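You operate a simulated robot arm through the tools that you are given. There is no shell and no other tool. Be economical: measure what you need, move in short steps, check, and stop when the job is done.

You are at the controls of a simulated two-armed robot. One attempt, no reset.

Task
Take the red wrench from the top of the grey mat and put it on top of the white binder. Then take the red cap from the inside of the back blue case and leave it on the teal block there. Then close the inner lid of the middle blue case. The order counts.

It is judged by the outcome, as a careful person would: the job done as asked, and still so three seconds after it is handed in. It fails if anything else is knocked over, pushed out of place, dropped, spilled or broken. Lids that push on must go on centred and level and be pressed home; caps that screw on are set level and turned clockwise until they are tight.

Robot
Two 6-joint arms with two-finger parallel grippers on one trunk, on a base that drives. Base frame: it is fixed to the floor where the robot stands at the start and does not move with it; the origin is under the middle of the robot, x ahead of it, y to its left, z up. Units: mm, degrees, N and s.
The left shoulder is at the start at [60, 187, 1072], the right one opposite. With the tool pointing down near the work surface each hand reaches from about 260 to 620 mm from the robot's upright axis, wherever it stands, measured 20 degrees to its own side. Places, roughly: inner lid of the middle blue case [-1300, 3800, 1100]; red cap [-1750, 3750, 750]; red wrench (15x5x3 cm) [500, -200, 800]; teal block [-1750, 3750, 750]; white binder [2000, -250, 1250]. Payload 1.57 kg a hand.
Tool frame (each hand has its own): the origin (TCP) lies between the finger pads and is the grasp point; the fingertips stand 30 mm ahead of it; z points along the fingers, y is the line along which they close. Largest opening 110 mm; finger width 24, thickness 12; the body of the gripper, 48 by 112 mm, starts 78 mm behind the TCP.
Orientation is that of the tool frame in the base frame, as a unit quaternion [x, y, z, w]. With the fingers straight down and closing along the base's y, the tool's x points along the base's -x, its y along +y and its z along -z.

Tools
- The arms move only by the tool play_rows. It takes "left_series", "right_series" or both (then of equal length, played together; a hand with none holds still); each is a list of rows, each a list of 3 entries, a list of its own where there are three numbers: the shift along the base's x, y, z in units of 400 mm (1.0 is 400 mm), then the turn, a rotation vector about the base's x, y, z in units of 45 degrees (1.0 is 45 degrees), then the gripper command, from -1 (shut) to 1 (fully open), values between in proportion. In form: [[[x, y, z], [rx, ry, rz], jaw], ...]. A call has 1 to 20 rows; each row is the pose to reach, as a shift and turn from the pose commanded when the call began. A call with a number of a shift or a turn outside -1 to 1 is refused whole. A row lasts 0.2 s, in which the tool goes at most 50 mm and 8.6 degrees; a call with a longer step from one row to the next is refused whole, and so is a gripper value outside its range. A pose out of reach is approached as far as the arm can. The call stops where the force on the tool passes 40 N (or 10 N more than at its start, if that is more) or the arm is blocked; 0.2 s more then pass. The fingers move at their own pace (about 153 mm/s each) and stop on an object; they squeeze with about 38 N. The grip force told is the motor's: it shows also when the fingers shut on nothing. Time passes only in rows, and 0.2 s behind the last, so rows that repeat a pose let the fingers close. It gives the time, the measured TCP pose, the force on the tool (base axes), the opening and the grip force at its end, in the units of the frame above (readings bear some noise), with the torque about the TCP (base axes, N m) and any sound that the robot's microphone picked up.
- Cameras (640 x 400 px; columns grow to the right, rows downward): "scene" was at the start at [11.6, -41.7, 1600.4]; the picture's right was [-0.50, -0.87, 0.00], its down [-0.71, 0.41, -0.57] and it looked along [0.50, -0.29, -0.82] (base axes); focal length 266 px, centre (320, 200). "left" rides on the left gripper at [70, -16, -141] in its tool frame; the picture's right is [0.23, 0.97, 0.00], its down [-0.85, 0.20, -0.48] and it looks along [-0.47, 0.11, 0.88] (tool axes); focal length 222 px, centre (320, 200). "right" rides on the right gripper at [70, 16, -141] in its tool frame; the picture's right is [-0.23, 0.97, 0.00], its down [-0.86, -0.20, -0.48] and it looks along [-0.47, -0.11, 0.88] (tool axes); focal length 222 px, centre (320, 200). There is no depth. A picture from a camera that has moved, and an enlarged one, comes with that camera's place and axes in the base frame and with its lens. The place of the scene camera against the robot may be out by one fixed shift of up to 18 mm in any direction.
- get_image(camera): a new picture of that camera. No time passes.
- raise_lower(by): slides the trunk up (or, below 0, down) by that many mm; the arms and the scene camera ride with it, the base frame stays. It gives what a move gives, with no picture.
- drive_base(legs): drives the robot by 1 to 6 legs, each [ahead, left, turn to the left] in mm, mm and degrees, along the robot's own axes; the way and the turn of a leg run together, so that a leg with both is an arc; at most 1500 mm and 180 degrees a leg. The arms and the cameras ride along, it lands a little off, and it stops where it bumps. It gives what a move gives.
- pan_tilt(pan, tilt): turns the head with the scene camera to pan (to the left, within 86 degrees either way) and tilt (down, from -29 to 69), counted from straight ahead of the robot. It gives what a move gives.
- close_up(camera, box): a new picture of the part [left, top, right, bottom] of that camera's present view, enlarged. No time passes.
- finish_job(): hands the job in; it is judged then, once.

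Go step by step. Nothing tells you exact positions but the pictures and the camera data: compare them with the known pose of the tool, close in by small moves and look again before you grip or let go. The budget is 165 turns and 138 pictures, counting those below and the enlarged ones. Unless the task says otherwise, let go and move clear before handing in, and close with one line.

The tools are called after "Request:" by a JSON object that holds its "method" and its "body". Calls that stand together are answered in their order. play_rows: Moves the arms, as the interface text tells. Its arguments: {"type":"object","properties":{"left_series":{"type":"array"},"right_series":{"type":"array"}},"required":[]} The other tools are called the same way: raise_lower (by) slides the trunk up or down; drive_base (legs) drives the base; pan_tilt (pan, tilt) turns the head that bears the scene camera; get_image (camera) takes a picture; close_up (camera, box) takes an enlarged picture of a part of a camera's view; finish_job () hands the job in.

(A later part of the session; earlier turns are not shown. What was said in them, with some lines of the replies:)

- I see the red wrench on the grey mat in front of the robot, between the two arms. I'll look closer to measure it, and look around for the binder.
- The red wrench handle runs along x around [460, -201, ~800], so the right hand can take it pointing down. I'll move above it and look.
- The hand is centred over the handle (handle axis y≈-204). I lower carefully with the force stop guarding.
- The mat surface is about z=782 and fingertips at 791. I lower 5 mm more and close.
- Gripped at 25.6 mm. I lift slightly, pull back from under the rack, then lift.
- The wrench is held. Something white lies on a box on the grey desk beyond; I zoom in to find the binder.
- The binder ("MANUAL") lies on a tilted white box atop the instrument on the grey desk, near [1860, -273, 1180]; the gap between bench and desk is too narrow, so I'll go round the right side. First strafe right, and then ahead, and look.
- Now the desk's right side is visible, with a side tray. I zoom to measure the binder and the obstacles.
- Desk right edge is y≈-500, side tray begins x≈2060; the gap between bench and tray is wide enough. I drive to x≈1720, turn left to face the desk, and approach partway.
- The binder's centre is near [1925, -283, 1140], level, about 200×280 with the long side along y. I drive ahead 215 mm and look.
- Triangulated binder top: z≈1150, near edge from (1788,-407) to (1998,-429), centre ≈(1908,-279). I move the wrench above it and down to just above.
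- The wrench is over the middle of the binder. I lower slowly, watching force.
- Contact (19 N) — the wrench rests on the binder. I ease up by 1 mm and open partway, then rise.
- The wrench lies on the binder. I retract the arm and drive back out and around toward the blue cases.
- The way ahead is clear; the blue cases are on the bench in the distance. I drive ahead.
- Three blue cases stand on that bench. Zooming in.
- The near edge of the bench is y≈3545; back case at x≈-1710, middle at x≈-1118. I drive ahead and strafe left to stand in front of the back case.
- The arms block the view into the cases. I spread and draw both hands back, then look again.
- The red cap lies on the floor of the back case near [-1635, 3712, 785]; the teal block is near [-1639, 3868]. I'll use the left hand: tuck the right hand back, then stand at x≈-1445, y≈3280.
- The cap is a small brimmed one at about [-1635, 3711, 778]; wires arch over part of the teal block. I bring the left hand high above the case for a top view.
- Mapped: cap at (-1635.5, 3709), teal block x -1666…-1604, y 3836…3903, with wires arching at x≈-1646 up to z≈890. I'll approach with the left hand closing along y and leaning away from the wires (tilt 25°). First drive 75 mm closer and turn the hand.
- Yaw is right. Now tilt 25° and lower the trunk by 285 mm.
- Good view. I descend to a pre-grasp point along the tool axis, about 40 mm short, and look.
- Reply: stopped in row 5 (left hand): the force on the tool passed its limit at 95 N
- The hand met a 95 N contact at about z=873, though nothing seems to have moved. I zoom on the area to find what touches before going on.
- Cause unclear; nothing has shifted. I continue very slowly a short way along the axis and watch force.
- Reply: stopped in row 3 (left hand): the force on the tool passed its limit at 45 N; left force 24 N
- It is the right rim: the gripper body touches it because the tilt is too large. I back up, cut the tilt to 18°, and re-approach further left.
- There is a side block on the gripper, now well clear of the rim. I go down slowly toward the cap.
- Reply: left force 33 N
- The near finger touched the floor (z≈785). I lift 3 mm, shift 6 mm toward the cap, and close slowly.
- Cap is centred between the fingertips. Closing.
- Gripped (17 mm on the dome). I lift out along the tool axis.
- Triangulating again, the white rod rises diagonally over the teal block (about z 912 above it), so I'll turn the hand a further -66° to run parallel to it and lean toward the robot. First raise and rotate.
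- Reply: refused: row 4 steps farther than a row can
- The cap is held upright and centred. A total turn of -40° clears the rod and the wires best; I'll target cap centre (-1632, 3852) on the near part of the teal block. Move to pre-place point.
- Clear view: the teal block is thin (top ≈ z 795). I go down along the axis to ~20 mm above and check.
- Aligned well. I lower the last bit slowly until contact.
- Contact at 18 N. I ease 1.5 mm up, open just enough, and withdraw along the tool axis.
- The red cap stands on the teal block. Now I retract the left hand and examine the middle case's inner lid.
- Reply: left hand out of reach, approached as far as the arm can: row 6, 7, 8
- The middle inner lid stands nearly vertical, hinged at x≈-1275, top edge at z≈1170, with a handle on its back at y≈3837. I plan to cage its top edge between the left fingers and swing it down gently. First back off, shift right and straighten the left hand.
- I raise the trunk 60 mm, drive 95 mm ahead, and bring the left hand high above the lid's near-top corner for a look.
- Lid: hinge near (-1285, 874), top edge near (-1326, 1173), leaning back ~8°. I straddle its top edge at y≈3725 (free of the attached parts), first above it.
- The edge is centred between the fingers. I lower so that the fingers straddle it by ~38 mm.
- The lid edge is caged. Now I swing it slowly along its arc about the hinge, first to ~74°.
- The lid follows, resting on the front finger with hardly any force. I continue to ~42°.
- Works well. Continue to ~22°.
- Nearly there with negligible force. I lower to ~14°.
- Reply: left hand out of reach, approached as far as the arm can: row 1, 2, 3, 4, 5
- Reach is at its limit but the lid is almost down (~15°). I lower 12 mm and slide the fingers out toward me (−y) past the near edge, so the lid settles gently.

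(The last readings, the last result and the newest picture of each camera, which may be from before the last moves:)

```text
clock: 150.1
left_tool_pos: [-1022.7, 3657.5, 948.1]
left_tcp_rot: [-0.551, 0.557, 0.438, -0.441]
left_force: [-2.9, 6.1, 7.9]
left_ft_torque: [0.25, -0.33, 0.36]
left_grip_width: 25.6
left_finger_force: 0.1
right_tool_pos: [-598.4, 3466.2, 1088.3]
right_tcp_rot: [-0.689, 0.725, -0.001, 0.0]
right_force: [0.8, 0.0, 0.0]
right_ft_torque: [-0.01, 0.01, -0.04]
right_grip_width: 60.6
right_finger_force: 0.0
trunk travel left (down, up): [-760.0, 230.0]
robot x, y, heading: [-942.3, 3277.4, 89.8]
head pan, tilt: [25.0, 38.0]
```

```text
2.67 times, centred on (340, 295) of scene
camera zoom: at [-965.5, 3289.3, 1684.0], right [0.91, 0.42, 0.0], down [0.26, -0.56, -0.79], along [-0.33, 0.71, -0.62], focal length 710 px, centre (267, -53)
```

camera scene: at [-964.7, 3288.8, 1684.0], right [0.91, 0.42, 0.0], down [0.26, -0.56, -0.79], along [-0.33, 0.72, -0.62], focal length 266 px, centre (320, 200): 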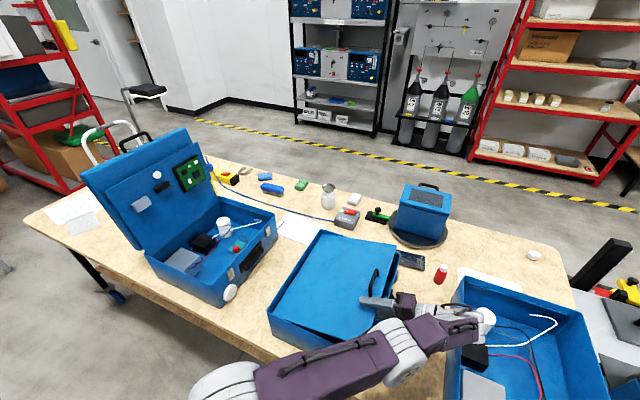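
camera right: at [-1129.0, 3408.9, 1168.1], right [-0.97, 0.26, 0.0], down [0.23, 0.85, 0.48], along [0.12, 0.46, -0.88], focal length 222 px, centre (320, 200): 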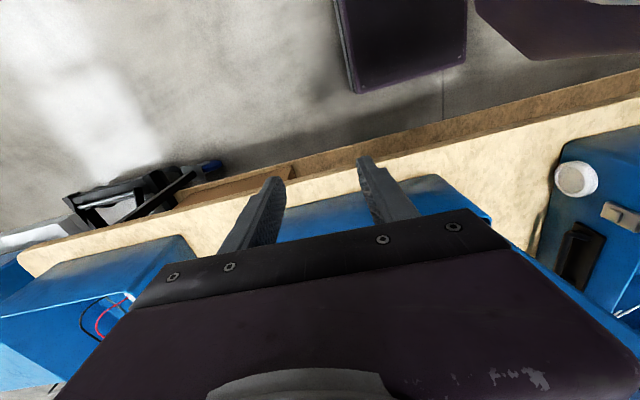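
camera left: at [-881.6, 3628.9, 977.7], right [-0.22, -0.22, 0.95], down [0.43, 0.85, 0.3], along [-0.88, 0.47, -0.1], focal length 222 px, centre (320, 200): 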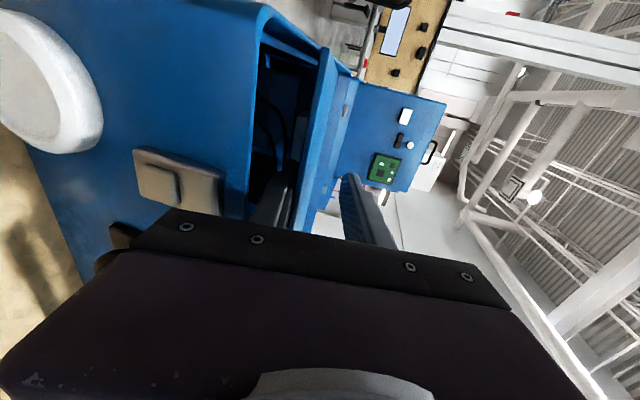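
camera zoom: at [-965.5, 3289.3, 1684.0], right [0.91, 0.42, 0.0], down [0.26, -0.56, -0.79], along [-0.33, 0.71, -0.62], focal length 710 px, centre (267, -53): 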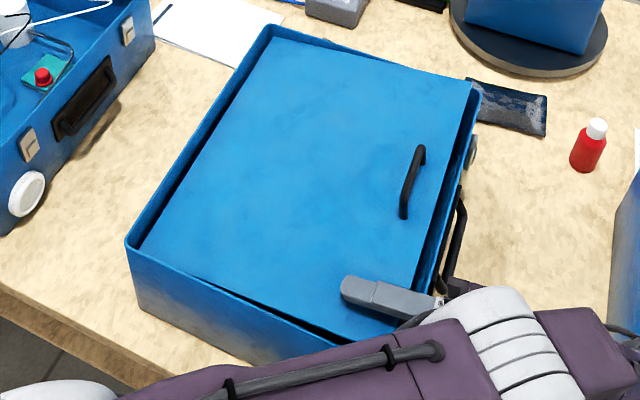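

Slight contact underneath; I lift 10 mm and continue out.

Request:
{"method": "play_rows", "body": {"left_series": [[[0, 0, 0.025], [0, 0, 0], -0.3], [[0, -0.03, 0.03], [0, 0, 0], -0.3], [[0, -0.06, 0.03], [0, 0, 0], -0.3], [[0, -0.1, 0.03], [0, 0, 0], -0.3], [[0, -0.14, 0.03], [0, 0, 0], -0.3], [[0, -0.18, 0.04], [0, 0, 0], -0.3], [[0, -0.18, 0.04], [0, 0, 0], -0.3]]}}

Request:
{"method": "get_image", "body": {"camera": "scene"}}

Request:
{"method": "close_up", "body": {"camera": "scene", "box": [260, 220, 420, 370]}}

```text
clock: 151.1
left_tool_pos: [-1021.3, 3627.5, 960.1]
left_tcp_rot: [-0.552, 0.559, 0.444, -0.431]
left_force: [-4.3, 13.3, -5.4]
left_ft_torque: [0.35, 0.33, 0.33]
left_grip_width: 41.5
left_finger_force: 2.0
right_tool_pos: [-597.8, 3468.8, 1087.0]
right_tcp_rot: [-0.69, 0.724, -0.001, -0.001]
right_force: [0.6, -2.1, -1.3]
right_ft_torque: [0.03, 0.06, 0.01]
right_grip_width: 60.4
right_finger_force: 0.0
trunk travel left (down, up): [-760.0, 230.0]
robot x, y, heading: [-933.9, 3276.9, 90.1]
head pan, tilt: [25.0, 38.0]
stopped in row 5 (left hand): the force on the tool passed its limit at 52 N (the readings are from after the stop); the commanded pose is now the measured one
```

```text
43 pictures are left
camera scene: at [-964.6, 3291.5, 1684.0], right [0.91, 0.42, 0.0], down [0.26, -0.56, -0.79], along [-0.33, 0.71, -0.62], focal length 266 px, centre (320, 200)
```

scene: 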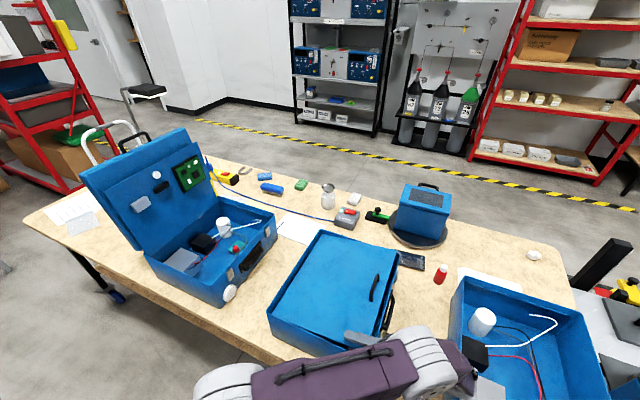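

```text
2.67 times, centred on (340, 295) of scene
camera zoom: at [-964.6, 3291.5, 1684.0], right [0.91, 0.42, 0.0], down [0.26, -0.56, -0.79], along [-0.33, 0.71, -0.62], focal length 710 px, centre (267, -53)
```

zoom: 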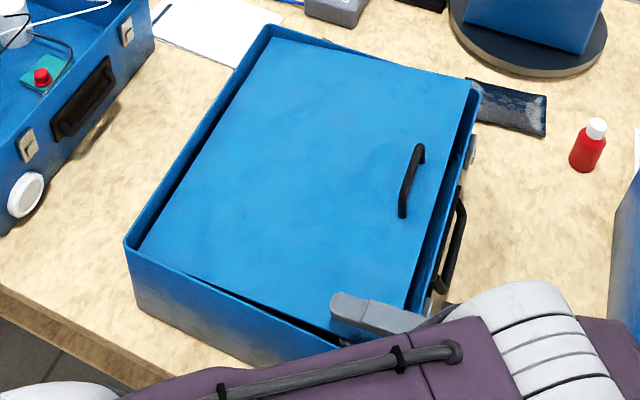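

The lower finger seems to catch the near wall's rim. I raise 30 mm (still cradling the lid) and then slide out.

Request:
{"method": "play_rows", "body": {"left_series": [[[0, 0.01, 0.025], [0, 0, 0], -0.3], [[0, 0.01, 0.05], [0, 0, 0], -0.3], [[0, 0.01, 0.08], [0, 0, 0], -0.3], [[0, -0.03, 0.08], [0, 0, 0], -0.3], [[0, -0.06, 0.08], [0, 0, 0], -0.3], [[0, -0.09, 0.08], [0, 0, 0], -0.3], [[0, -0.09, 0.08], [0, 0, 0], -0.3]]}}

Request:
{"method": "close_up", "body": {"camera": "scene", "box": [260, 220, 420, 370]}}

Request:
{"method": "get_image", "body": {"camera": "left"}}

```text
clock: 152.7
left_tool_pos: [-1022.1, 3587.9, 994.1]
left_tcp_rot: [-0.552, 0.558, 0.444, -0.432]
left_force: [0.0, 0.2, 0.5]
left_ft_torque: [-0.01, -0.01, -0.01]
left_grip_width: 38.3
left_finger_force: 0.2
right_tool_pos: [-596.4, 3467.6, 1087.7]
right_tcp_rot: [-0.689, 0.725, -0.001, -0.001]
right_force: [0.0, -0.5, 0.7]
right_ft_torque: [-0.04, -0.01, 0.02]
right_grip_width: 60.4
right_finger_force: 0.1
trunk travel left (down, up): [-760.0, 230.0]
robot x, y, heading: [-937.0, 3277.6, 89.5]
head pan, tilt: [25.0, 38.0]
```

```text
2.67 times, centred on (340, 295) of scene
camera zoom: at [-964.6, 3289.0, 1684.0], right [0.91, 0.42, 0.0], down [0.26, -0.56, -0.79], along [-0.33, 0.72, -0.62], focal length 710 px, centre (267, -53)
```

zoom: 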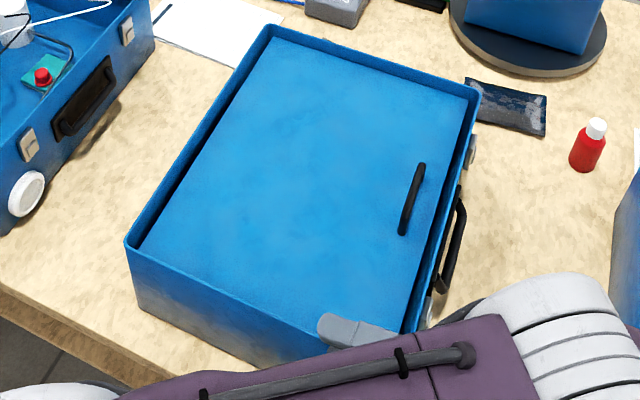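

```text
40 pictures are left
camera left: at [-881.1, 3515.0, 1009.4], right [-0.23, -0.23, 0.95], down [0.43, 0.85, 0.31], along [-0.87, 0.48, -0.09], focal length 222 px, centre (320, 200)
```

left: 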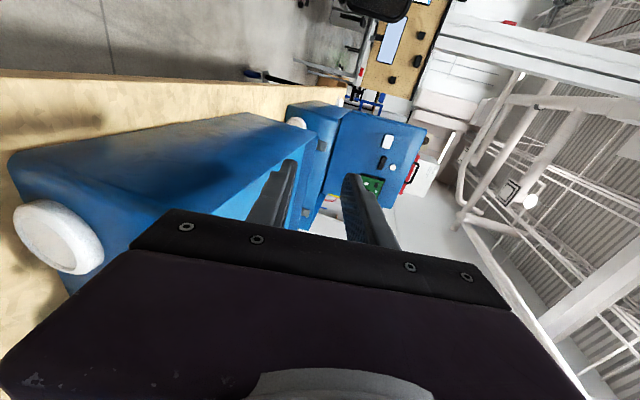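

The lid has dropped into place. I withdraw the hand upward and back to inspect.

Request:
{"method": "play_rows", "body": {"left_series": [[[0, -0.05, 0.05], [0, -0.1, 0], -0.3], [[0, -0.1, 0.1], [0, -0.25, 0], -0.3], [[-0.02, -0.13, 0.18], [0, -0.42, 0], -0.3], [[-0.05, -0.15, 0.26], [0, -0.6, 0], -0.3], [[-0.1, -0.17, 0.34], [0, -0.78, 0], -0.3], [[-0.15, -0.2, 0.4], [0, -0.95, 0], -0.3], [[-0.2, -0.22, 0.42], [0, -1, 0], -0.3]]}}

Request:
{"method": "get_image", "body": {"camera": "scene"}}

Request:
{"method": "close_up", "body": {"camera": "scene", "box": [260, 220, 420, 370]}}

```text
clock: 154.3
left_tool_pos: [-1103.7, 3500.7, 1161.3]
left_tcp_rot: [-0.68, 0.681, 0.199, -0.185]
left_force: [0.6, 0.4, 0.5]
left_ft_torque: [0.01, 0.01, 0.03]
left_grip_width: 38.5
left_finger_force: 0.1
right_tool_pos: [-596.8, 3466.1, 1088.1]
right_tcp_rot: [-0.689, 0.725, 0.001, -0.001]
right_force: [-0.3, 0.5, 0.4]
right_ft_torque: [0.0, 0.0, 0.0]
right_grip_width: 60.2
right_finger_force: 0.0
trunk travel left (down, up): [-760.0, 230.0]
robot x, y, heading: [-935.1, 3275.2, 89.8]
head pan, tilt: [25.0, 38.0]
```

```text
39 pictures are left
camera scene: at [-965.6, 3287.7, 1684.0], right [0.91, 0.42, 0.0], down [0.26, -0.56, -0.79], along [-0.33, 0.72, -0.62], focal length 266 px, centre (320, 200)
```

scene: 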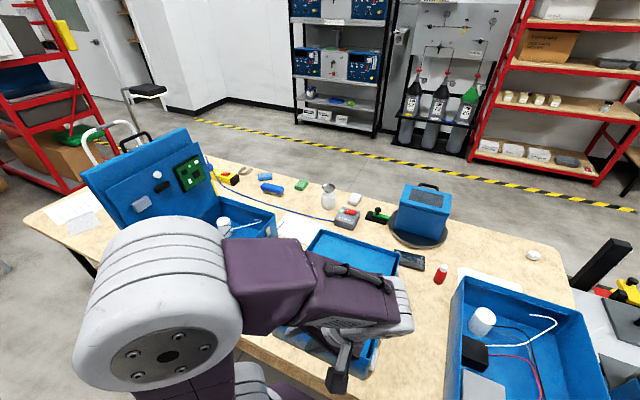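

```text
2.67 times, centred on (340, 295) of scene
camera zoom: at [-965.6, 3287.7, 1684.0], right [0.91, 0.42, 0.0], down [0.26, -0.56, -0.79], along [-0.33, 0.72, -0.62], focal length 710 px, centre (267, -53)
```

zoom: 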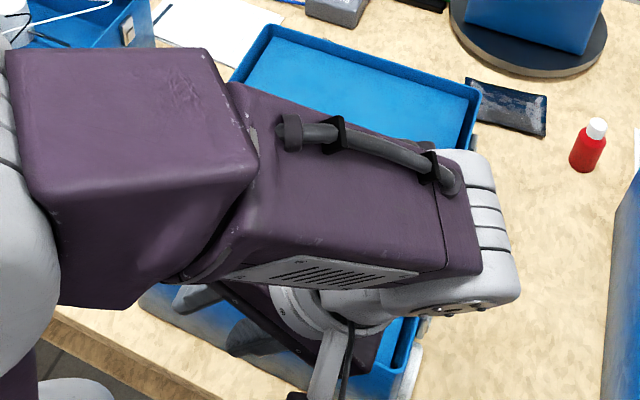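

Arm blocks the view; I straighten the hand and back the robot off.

Request:
{"method": "play_rows", "body": {"left_series": [[[-0.02, -0.02, 0], [0, -0.18, 0], -0.3], [[-0.05, -0.03, 0], [0, -0.36, 0], -0.3], [[-0.08, -0.04, 0], [0, -0.54, 0], -0.3], [[-0.1, -0.05, 0], [0, -0.7, 0], -0.3]]}}

Request:
{"method": "drive_base", "body": {"legs": [[-280, 0, 0]]}}

Request:
{"method": "pan_tilt", "body": {"pan": 5, "tilt": 38}}

Request:
{"method": "get_image", "body": {"camera": "scene"}}

```text
clock: 155.3
left_tool_pos: [-1143.4, 3504.6, 1146.9]
left_tcp_rot: [0.709, -0.706, -0.005, -0.007]
left_force: [-1.0, -0.5, -0.3]
left_ft_torque: [-0.01, 0.03, -0.03]
left_grip_width: 38.3
left_finger_force: 0.0
left hand out of reach, approached as far as the arm can: row 2, 3, 4
right_tool_pos: [-597.9, 3466.5, 1088.0]
right_tcp_rot: [-0.689, 0.725, 0.0, 0.0]
right_force: [-0.3, -0.2, 0.0]
right_ft_torque: [0.03, -0.02, 0.0]
right_grip_width: 60.6
right_finger_force: 0.1
trunk travel left (down, up): [-760.0, 230.0]
robot x, y, heading: [-941.3, 3276.3, 90.0]
head pan, tilt: [25.0, 38.0]
```

```text
clock: 157.2
left_tool_pos: [-1145.6, 3229.2, 1147.4]
left_tcp_rot: [0.71, -0.704, -0.006, -0.005]
left_force: [0.0, 0.1, 0.0]
left_ft_torque: [-0.02, 0.02, -0.01]
left_grip_width: 38.4
left_finger_force: 0.1
right_tool_pos: [-598.1, 3191.4, 1087.8]
right_tcp_rot: [-0.691, 0.723, -0.001, -0.001]
right_force: [-0.1, 0.1, 0.5]
right_ft_torque: [-0.04, -0.01, -0.01]
right_grip_width: 60.7
right_finger_force: 0.1
trunk travel left (down, up): [-760.0, 230.0]
robot x, y, heading: [-938.3, 3001.1, 89.9]
head pan, tilt: [25.0, 38.0]
```

```text
clock: 158.1
left_tool_pos: [-1145.0, 3225.9, 1146.8]
left_tcp_rot: [0.711, -0.704, -0.006, -0.006]
left_force: [-0.6, 0.0, 0.0]
left_ft_torque: [0.01, 0.02, 0.01]
left_grip_width: 38.6
left_finger_force: 0.0
right_tool_pos: [-598.3, 3189.2, 1087.6]
right_tcp_rot: [-0.69, 0.724, 0.0, 0.0]
right_force: [0.1, -0.2, -0.1]
right_ft_torque: [-0.01, 0.03, 0.01]
right_grip_width: 60.2
right_finger_force: 0.1
trunk travel left (down, up): [-760.0, 230.0]
robot x, y, heading: [-935.9, 2998.5, 90.2]
head pan, tilt: [5.0, 38.0]
```

```text
37 pictures are left
camera scene: at [-936.5, 3017.9, 1684.0], right [1.0, 0.09, 0.0], down [0.05, -0.61, -0.79], along [-0.07, 0.79, -0.62], focal length 266 px, centre (320, 200)
```

scene: 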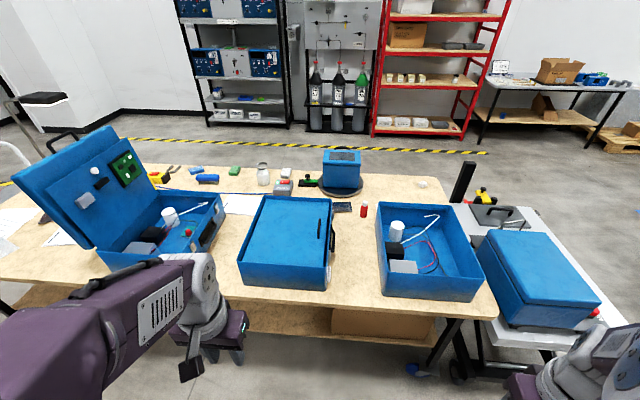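

Request:
{"method": "close_up", "body": {"camera": "scene", "box": [220, 180, 350, 300]}}

Request:
{"method": "close_up", "body": {"camera": "scene", "box": [90, 160, 250, 290]}}

```text
3.33 times, centred on (285, 240) of scene
camera zoom: at [-936.5, 3017.9, 1684.0], right [1.0, 0.09, 0.0], down [0.05, -0.61, -0.79], along [-0.07, 0.79, -0.62], focal length 887 px, centre (437, 67)
```

zoom: 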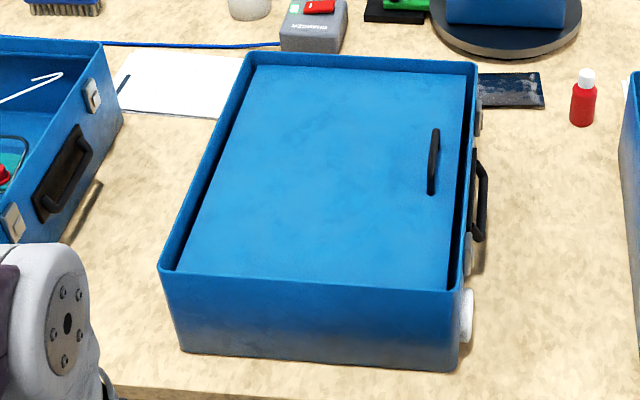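

```text
3.08 times, centred on (170, 225) of scene
camera zoom: at [-936.5, 3017.9, 1684.0], right [1.0, 0.09, 0.0], down [0.05, -0.61, -0.79], along [-0.07, 0.79, -0.62], focal length 819 px, centre (782, 123)
```

zoom: 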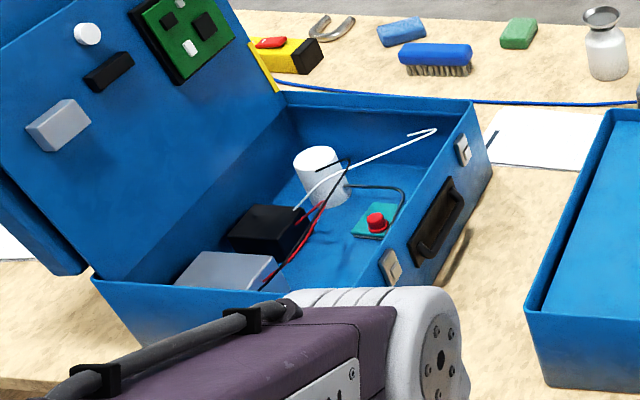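

The lid looks closed, and the cap is still upright on the teal block. To be sure it's fully down, I'll press lightly on its free side with closed fingers.

Request:
{"method": "drive_base", "body": {"legs": [[220, 0, 0]]}}

Request:
{"method": "play_rows", "body": {"left_series": [[[0.04, 0.08, 0], [0, 0, 0], -1], [[0.08, 0.17, 0], [0, 0, 0], -1], [[0.12, 0.26, 0], [0, 0, 0], -1], [[0.16, 0.35, 0], [0, 0, 0], -1], [[0.2, 0.44, 0], [0, 0, 0], -1], [[0.25, 0.53, 0], [0, 0, 0], -1], [[0.29, 0.63, -0.03], [0, 0, 0], -1], [[0.29, 0.63, -0.12], [0, 0, 0], -1], [[0.29, 0.63, -0.2], [0, 0, 0], -1], [[0.29, 0.63, -0.28], [0, 0, 0], -1], [[0.29, 0.63, -0.36], [0, 0, 0], -1], [[0.29, 0.63, -0.42], [0, 0, 0], -1], [[0.29, 0.63, -0.42], [0, 0, 0], -1]]}}

Request:
{"method": "get_image", "body": {"camera": "left"}}

Request:
{"method": "get_image", "body": {"camera": "scene"}}

```text
clock: 159.7
left_tool_pos: [-1144.9, 3444.1, 1146.8]
left_tcp_rot: [0.711, -0.703, -0.006, -0.007]
left_force: [0.3, 0.9, 0.0]
left_ft_torque: [0.0, 0.01, 0.0]
left_grip_width: 38.3
left_finger_force: 0.0
right_tool_pos: [-599.1, 3409.0, 1088.3]
right_tcp_rot: [-0.691, 0.722, 0.0, -0.001]
right_force: [0.6, -1.0, -0.1]
right_ft_torque: [0.01, -0.01, 0.01]
right_grip_width: 60.7
right_finger_force: 0.0
trunk travel left (down, up): [-760.0, 230.0]
robot x, y, heading: [-932.7, 3215.1, 90.1]
head pan, tilt: [5.0, 38.0]
```

```text
clock: 162.5
left_tool_pos: [-1031.5, 3699.0, 978.1]
left_tcp_rot: [0.71, -0.704, -0.005, -0.005]
left_force: [-0.4, -0.3, 0.1]
left_ft_torque: [-0.02, 0.02, -0.03]
left_grip_width: 0.1
left_finger_force: 20.9
right_tool_pos: [-599.5, 3409.0, 1087.9]
right_tcp_rot: [-0.691, 0.723, -0.001, -0.001]
right_force: [-0.8, 0.2, -0.7]
right_ft_torque: [0.01, 0.0, 0.02]
right_grip_width: 60.9
right_finger_force: 0.1
trunk travel left (down, up): [-760.0, 230.0]
robot x, y, heading: [-937.9, 3216.7, 90.2]
head pan, tilt: [5.0, 38.0]
```

```text
34 pictures are left
camera left: at [-1013.0, 3625.2, 1117.8], right [-0.97, -0.24, 0.0], down [-0.21, 0.84, 0.49], along [-0.11, 0.48, -0.87], focal length 222 px, centre (320, 200)
```

left: 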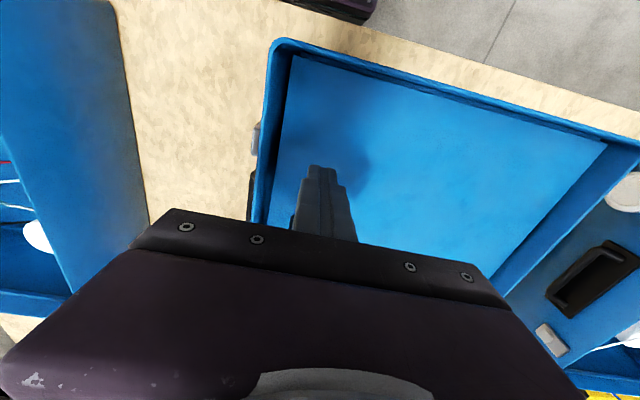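

```text
33 pictures are left
camera scene: at [-936.4, 3237.9, 1684.0], right [1.0, 0.09, 0.0], down [0.05, -0.61, -0.79], along [-0.07, 0.78, -0.62], focal length 266 px, centre (320, 200)
```

scene: 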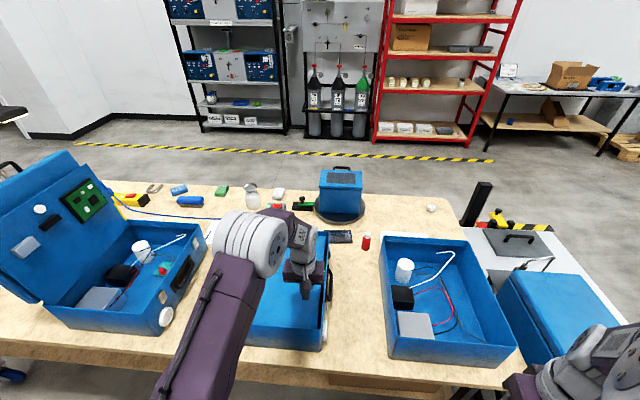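

The lid sits evenly recessed. I press down slowly to feel for it.

Request:
{"method": "play_rows", "body": {"left_series": [[[0, 0, -0.025], [0, 0, 0], -1], [[0, 0, -0.05], [0, 0, 0], -1], [[0, 0, -0.075], [0, 0, 0], -1], [[0, 0, -0.09], [0, 0, 0], -1], [[0, 0, -0.1], [0, 0, 0], -1], [[0, 0, -0.11], [0, 0, 0], -1], [[0, 0, -0.12], [0, 0, 0], -1], [[0, 0, -0.13], [0, 0, 0], -1], [[0, 0, -0.14], [0, 0, 0], -1], [[0, 0, -0.15], [0, 0, 0], -1], [[0, 0, -0.16], [0, 0, 0], -1], [[0, 0, -0.17], [0, 0, 0], -1], [[0, 0, -0.18], [0, 0, 0], -1]]}}

```text
clock: 164.0
left_tool_pos: [-1029.4, 3698.3, 941.6]
left_tcp_rot: [0.711, -0.703, -0.01, -0.01]
left_force: [-3.3, -11.9, 29.5]
left_ft_torque: [-0.7, 0.11, -0.02]
left_grip_width: 0.0
left_finger_force: 21.3
right_tool_pos: [-598.0, 3407.5, 1088.0]
right_tcp_rot: [-0.691, 0.723, 0.001, 0.001]
right_force: [0.2, -1.1, 0.8]
right_ft_torque: [-0.02, -0.03, -0.01]
right_grip_width: 60.5
right_finger_force: 0.1
trunk travel left (down, up): [-760.0, 230.0]
robot x, y, heading: [-938.5, 3217.5, 90.2]
head pan, tilt: [5.0, 38.0]
stopped in row 7 (left hand): the force on the tool passed its limit at 46 N (the readings are from after the stop); the commanded pose is now the measured one
```

Firm contact at tip z≈912. I probe the hinge side for comparison to confirm the lid is level.

Request:
{"method": "play_rows", "body": {"left_series": [[[0, 0, 0.05], [0, 0, 0], -1], [[-0.08, 0, 0.12], [0, 0, 0], -1], [[-0.19, 0, 0.12], [0, 0, 0], -1], [[-0.3, 0, 0.12], [0, 0, 0], -1], [[-0.41, 0, 0.12], [0, 0, 0], -1], [[-0.5, 0, 0.12], [0, 0, 0], -1], [[-0.5, 0, 0.08], [0, 0, 0], -1], [[-0.5, 0, 0.05], [0, 0, 0], -1], [[-0.5, 0, 0.03], [0, 0, 0], -1], [[-0.5, 0, 0.02], [0, 0, 0], -1], [[-0.5, 0, 0.01], [0, 0, 0], -1], [[-0.5, 0, 0.0], [0, 0, 0], -1], [[-0.5, 0, -0.01], [0, 0, 0], -1], [[-0.5, 0, -0.02], [0, 0, 0], -1], [[-0.5, 0, -0.03], [0, 0, 0], -1], [[-0.5, 0, -0.04], [0, 0, 0], -1], [[-0.5, 0, -0.05], [0, 0, 0], -1], [[-0.5, 0, -0.06], [0, 0, 0], -1], [[-0.5, 0, -0.07], [0, 0, 0], -1]]}}

```text
clock: 166.8
left_tool_pos: [-1230.0, 3700.6, 941.6]
left_tcp_rot: [0.711, -0.703, -0.016, -0.013]
left_force: [2.2, -10.5, 27.6]
left_ft_torque: [-0.64, -0.13, -0.01]
left_grip_width: 0.0
left_finger_force: 21.5
right_tool_pos: [-597.5, 3407.3, 1089.2]
right_tcp_rot: [-0.691, 0.723, 0.002, 0.0]
right_force: [0.6, 0.7, 0.7]
right_ft_torque: [-0.01, 0.01, -0.01]
right_grip_width: 60.5
right_finger_force: 0.1
trunk travel left (down, up): [-760.0, 230.0]
robot x, y, heading: [-937.5, 3215.8, 90.0]
head pan, tilt: [5.0, 38.0]
stopped in row 14 (left hand): the force on the tool passed its limit at 48 N (the readings are from after the stop); the commanded pose is now the measured one
```

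Same height (941.6) on both sides: the lid is level and closed. I lift clear, retract and back off for a last look.

Request:
{"method": "play_rows", "body": {"left_series": [[[0, 0, 0.08], [0, 0, 0], -1], [[0, 0, 0.2], [0, 0, 0], -1], [[0, 0, 0.32], [0, 0, 0], -1], [[0.05, -0.1, 0.44], [0, 0, 0], -1], [[0.08, -0.2, 0.5], [0, 0, 0], -1], [[0.1, -0.32, 0.5], [0, 0, 0], -1], [[0.1, -0.44, 0.5], [0, 0, 0], -1], [[0.1, -0.55, 0.5], [0, 0, 0], -1]]}}

Request:
{"method": "drive_base", "body": {"legs": [[-300, 0, 0]]}}

Request:
{"method": "pan_tilt", "body": {"pan": 15, "tilt": 36}}

Request:
{"method": "get_image", "body": {"camera": "scene"}}

Request:
{"method": "close_up", "body": {"camera": "scene", "box": [100, 150, 420, 320]}}

```text
refused: row 4 steps farther than a row can; nothing moved
```

```text
clock: 167.7
left_tool_pos: [-1231.8, 3695.6, 943.1]
left_tcp_rot: [0.71, -0.703, -0.025, -0.018]
left_force: [0.5, 0.3, 0.0]
left_ft_torque: [0.01, 0.02, 0.01]
left_grip_width: 0.0
left_finger_force: 21.6
right_tool_pos: [-596.7, 3392.1, 1087.5]
right_tcp_rot: [-0.691, 0.723, 0.0, -0.002]
right_force: [0.5, 0.3, 0.2]
right_ft_torque: [0.05, -0.01, 0.01]
right_grip_width: 60.6
right_finger_force: 0.0
trunk travel left (down, up): [-760.0, 230.0]
robot x, y, heading: [-938.5, 3201.1, 90.1]
head pan, tilt: [5.0, 38.0]
stopped in leg 1: the force on the tool passed its limit at 78 N (the readings are from after the stop); the commanded pose is now the measured one
```

```text
clock: 168.4
left_tool_pos: [-1232.2, 3694.3, 942.6]
left_tcp_rot: [0.71, -0.703, -0.024, -0.019]
left_force: [0.1, 0.5, -0.3]
left_ft_torque: [-0.01, 0.0, -0.03]
left_grip_width: 0.0
left_finger_force: 20.6
right_tool_pos: [-598.8, 3391.4, 1087.2]
right_tcp_rot: [-0.691, 0.723, 0.0, -0.001]
right_force: [0.7, -0.6, 0.6]
right_ft_torque: [0.02, -0.01, 0.01]
right_grip_width: 60.5
right_finger_force: 0.1
trunk travel left (down, up): [-760.0, 230.0]
robot x, y, heading: [-938.4, 3200.7, 90.0]
head pan, tilt: [15.0, 36.0]
```

```text
32 pictures are left
camera scene: at [-952.0, 3218.4, 1687.1], right [0.97, 0.26, 0.0], down [0.15, -0.57, -0.81], along [-0.21, 0.78, -0.59], focal length 266 px, centre (320, 200)
```

scene: 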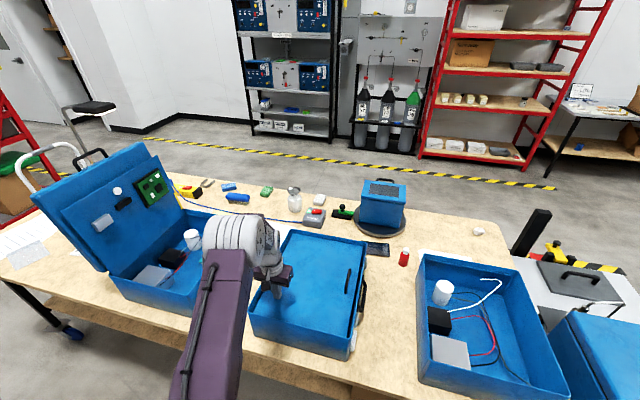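

```text
2.00 times, centred on (260, 235) of scene
camera zoom: at [-952.0, 3218.4, 1687.1], right [0.97, 0.26, 0.0], down [0.15, -0.57, -0.81], along [-0.21, 0.78, -0.59], focal length 532 px, centre (440, 130)
```

zoom: 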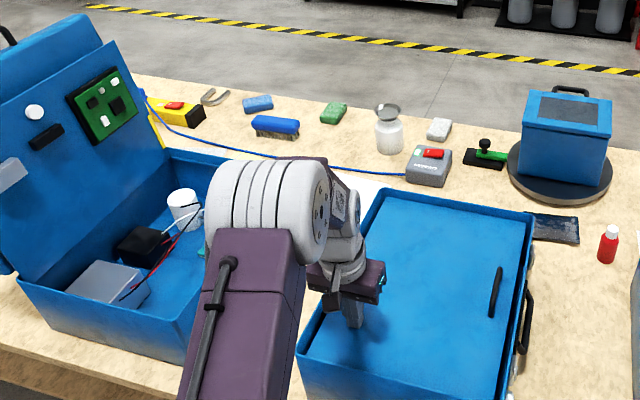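

The retract rows were refused, so the drive began with the fingers still on the lid; it stopped after a few mm. I lift straight up now and check the case's place.

Request:
{"method": "play_rows", "body": {"left_series": [[[0, 0, 0.08], [0, 0, 0], -1], [[0, 0, 0.18], [0, 0, 0], -1], [[0, 0, 0.28], [0, 0, 0], -1], [[0.03, -0.06, 0.36], [0, 0, 0], -1], [[0.05, -0.14, 0.42], [0, 0, 0], -1], [[0.07, -0.24, 0.44], [0, 0, 0], -1], [[0.08, -0.35, 0.44], [0, 0, 0], -1], [[0.08, -0.46, 0.44], [0, 0, 0], -1]]}}

```text
clock: 170.2
left_tool_pos: [-1202.0, 3511.0, 1119.4]
left_tcp_rot: [0.71, -0.704, -0.024, -0.019]
left_force: [0.1, 0.1, -0.4]
left_ft_torque: [0.02, 0.03, -0.01]
left_grip_width: 0.1
left_finger_force: 21.1
right_tool_pos: [-598.7, 3391.2, 1087.9]
right_tcp_rot: [-0.691, 0.723, 0.001, 0.0]
right_force: [1.1, 0.3, 0.6]
right_ft_torque: [0.04, 0.03, 0.01]
right_grip_width: 60.7
right_finger_force: 0.1
trunk travel left (down, up): [-760.0, 230.0]
robot x, y, heading: [-940.8, 3201.5, 89.8]
head pan, tilt: [15.0, 36.0]
```

Request:
{"method": "drive_base", "body": {"legs": [[-203, 0, 0]]}}

Request:
{"method": "pan_tilt", "body": {"pan": 5, "tilt": 38}}

Request:
{"method": "get_image", "body": {"camera": "scene"}}

Request:
{"method": "close_up", "body": {"camera": "scene", "box": [220, 180, 350, 300]}}

Request:
{"method": "close_up", "body": {"camera": "scene", "box": [90, 160, 250, 290]}}

```text
clock: 171.8
left_tool_pos: [-1200.0, 3318.3, 1117.2]
left_tcp_rot: [0.709, -0.704, -0.023, -0.017]
left_force: [0.5, -0.1, -0.7]
left_ft_torque: [0.01, -0.02, -0.05]
left_grip_width: 0.0
left_finger_force: 20.8
right_tool_pos: [-597.2, 3196.4, 1086.9]
right_tcp_rot: [-0.689, 0.725, -0.001, -0.001]
right_force: [-0.5, 0.4, 0.5]
right_ft_torque: [0.04, -0.01, 0.03]
right_grip_width: 60.4
right_finger_force: 0.1
trunk travel left (down, up): [-760.0, 230.0]
robot x, y, heading: [-935.7, 3003.8, 90.0]
head pan, tilt: [15.0, 36.0]
```

```text
clock: 172.5
left_tool_pos: [-1199.9, 3316.1, 1119.0]
left_tcp_rot: [0.71, -0.704, -0.024, -0.019]
left_force: [1.2, -0.5, -0.5]
left_ft_torque: [0.04, 0.0, 0.0]
left_grip_width: 0.0
left_finger_force: 21.2
right_tool_pos: [-599.5, 3195.2, 1087.7]
right_tcp_rot: [-0.69, 0.724, 0.0, 0.0]
right_force: [-0.1, -0.7, -0.4]
right_ft_torque: [0.01, -0.01, -0.04]
right_grip_width: 60.5
right_finger_force: 0.1
trunk travel left (down, up): [-760.0, 230.0]
robot x, y, heading: [-938.0, 3001.8, 89.9]
head pan, tilt: [5.0, 38.0]
```

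```text
30 pictures are left
camera scene: at [-936.5, 3023.3, 1684.1], right [1.0, 0.09, 0.0], down [0.05, -0.61, -0.79], along [-0.07, 0.79, -0.61], focal length 266 px, centre (320, 200)
```

scene: 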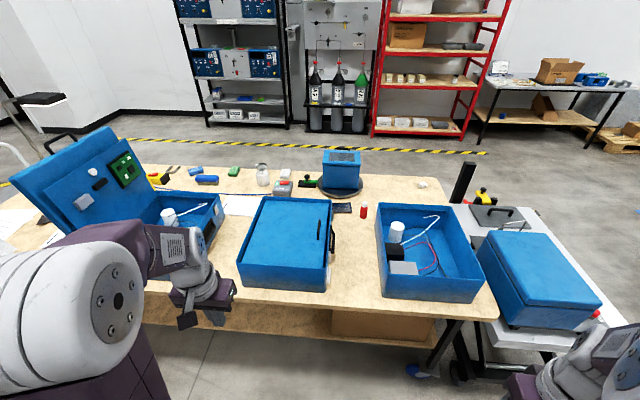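

```text
3.33 times, centred on (285, 240) of scene
camera zoom: at [-936.5, 3023.3, 1684.1], right [1.0, 0.09, 0.0], down [0.05, -0.61, -0.79], along [-0.07, 0.79, -0.61], focal length 887 px, centre (437, 67)
```

zoom: 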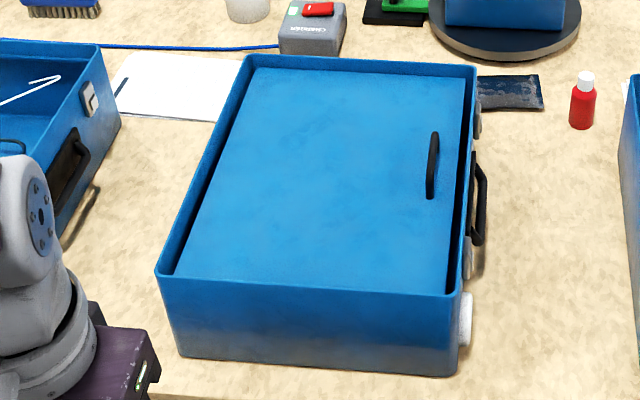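

```text
3.08 times, centred on (170, 225) of scene
camera zoom: at [-936.5, 3023.3, 1684.1], right [1.0, 0.09, 0.0], down [0.05, -0.61, -0.79], along [-0.07, 0.79, -0.61], focal length 819 px, centre (782, 123)
```

zoom: 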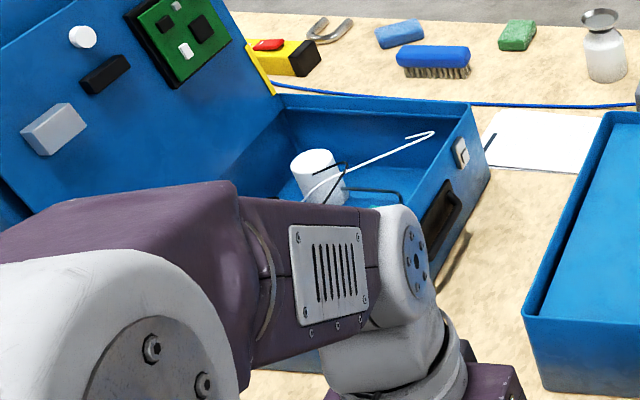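

The middle lid is closed and level, and its case hasn't visibly moved. The cap was upright on the teal block when last in view, the wrench lay on the binder when I left it, and both hands are clear. Handing in.

Request:
{"method": "finish_job", "body": {}}

```text
The job is handed in.
```

The job is handed in: the red wrench is on the white binder, the red cap is on the teal block in the back case, and the middle case's inner lid is closed and level, done in that order. Two things could count against it. The left gripper hit the back case's right rim at 95 N while reaching for the cap. The robot also backed up about 15 mm with its fingers still on the closed lid (78 N). I saw nothing shifted after either.
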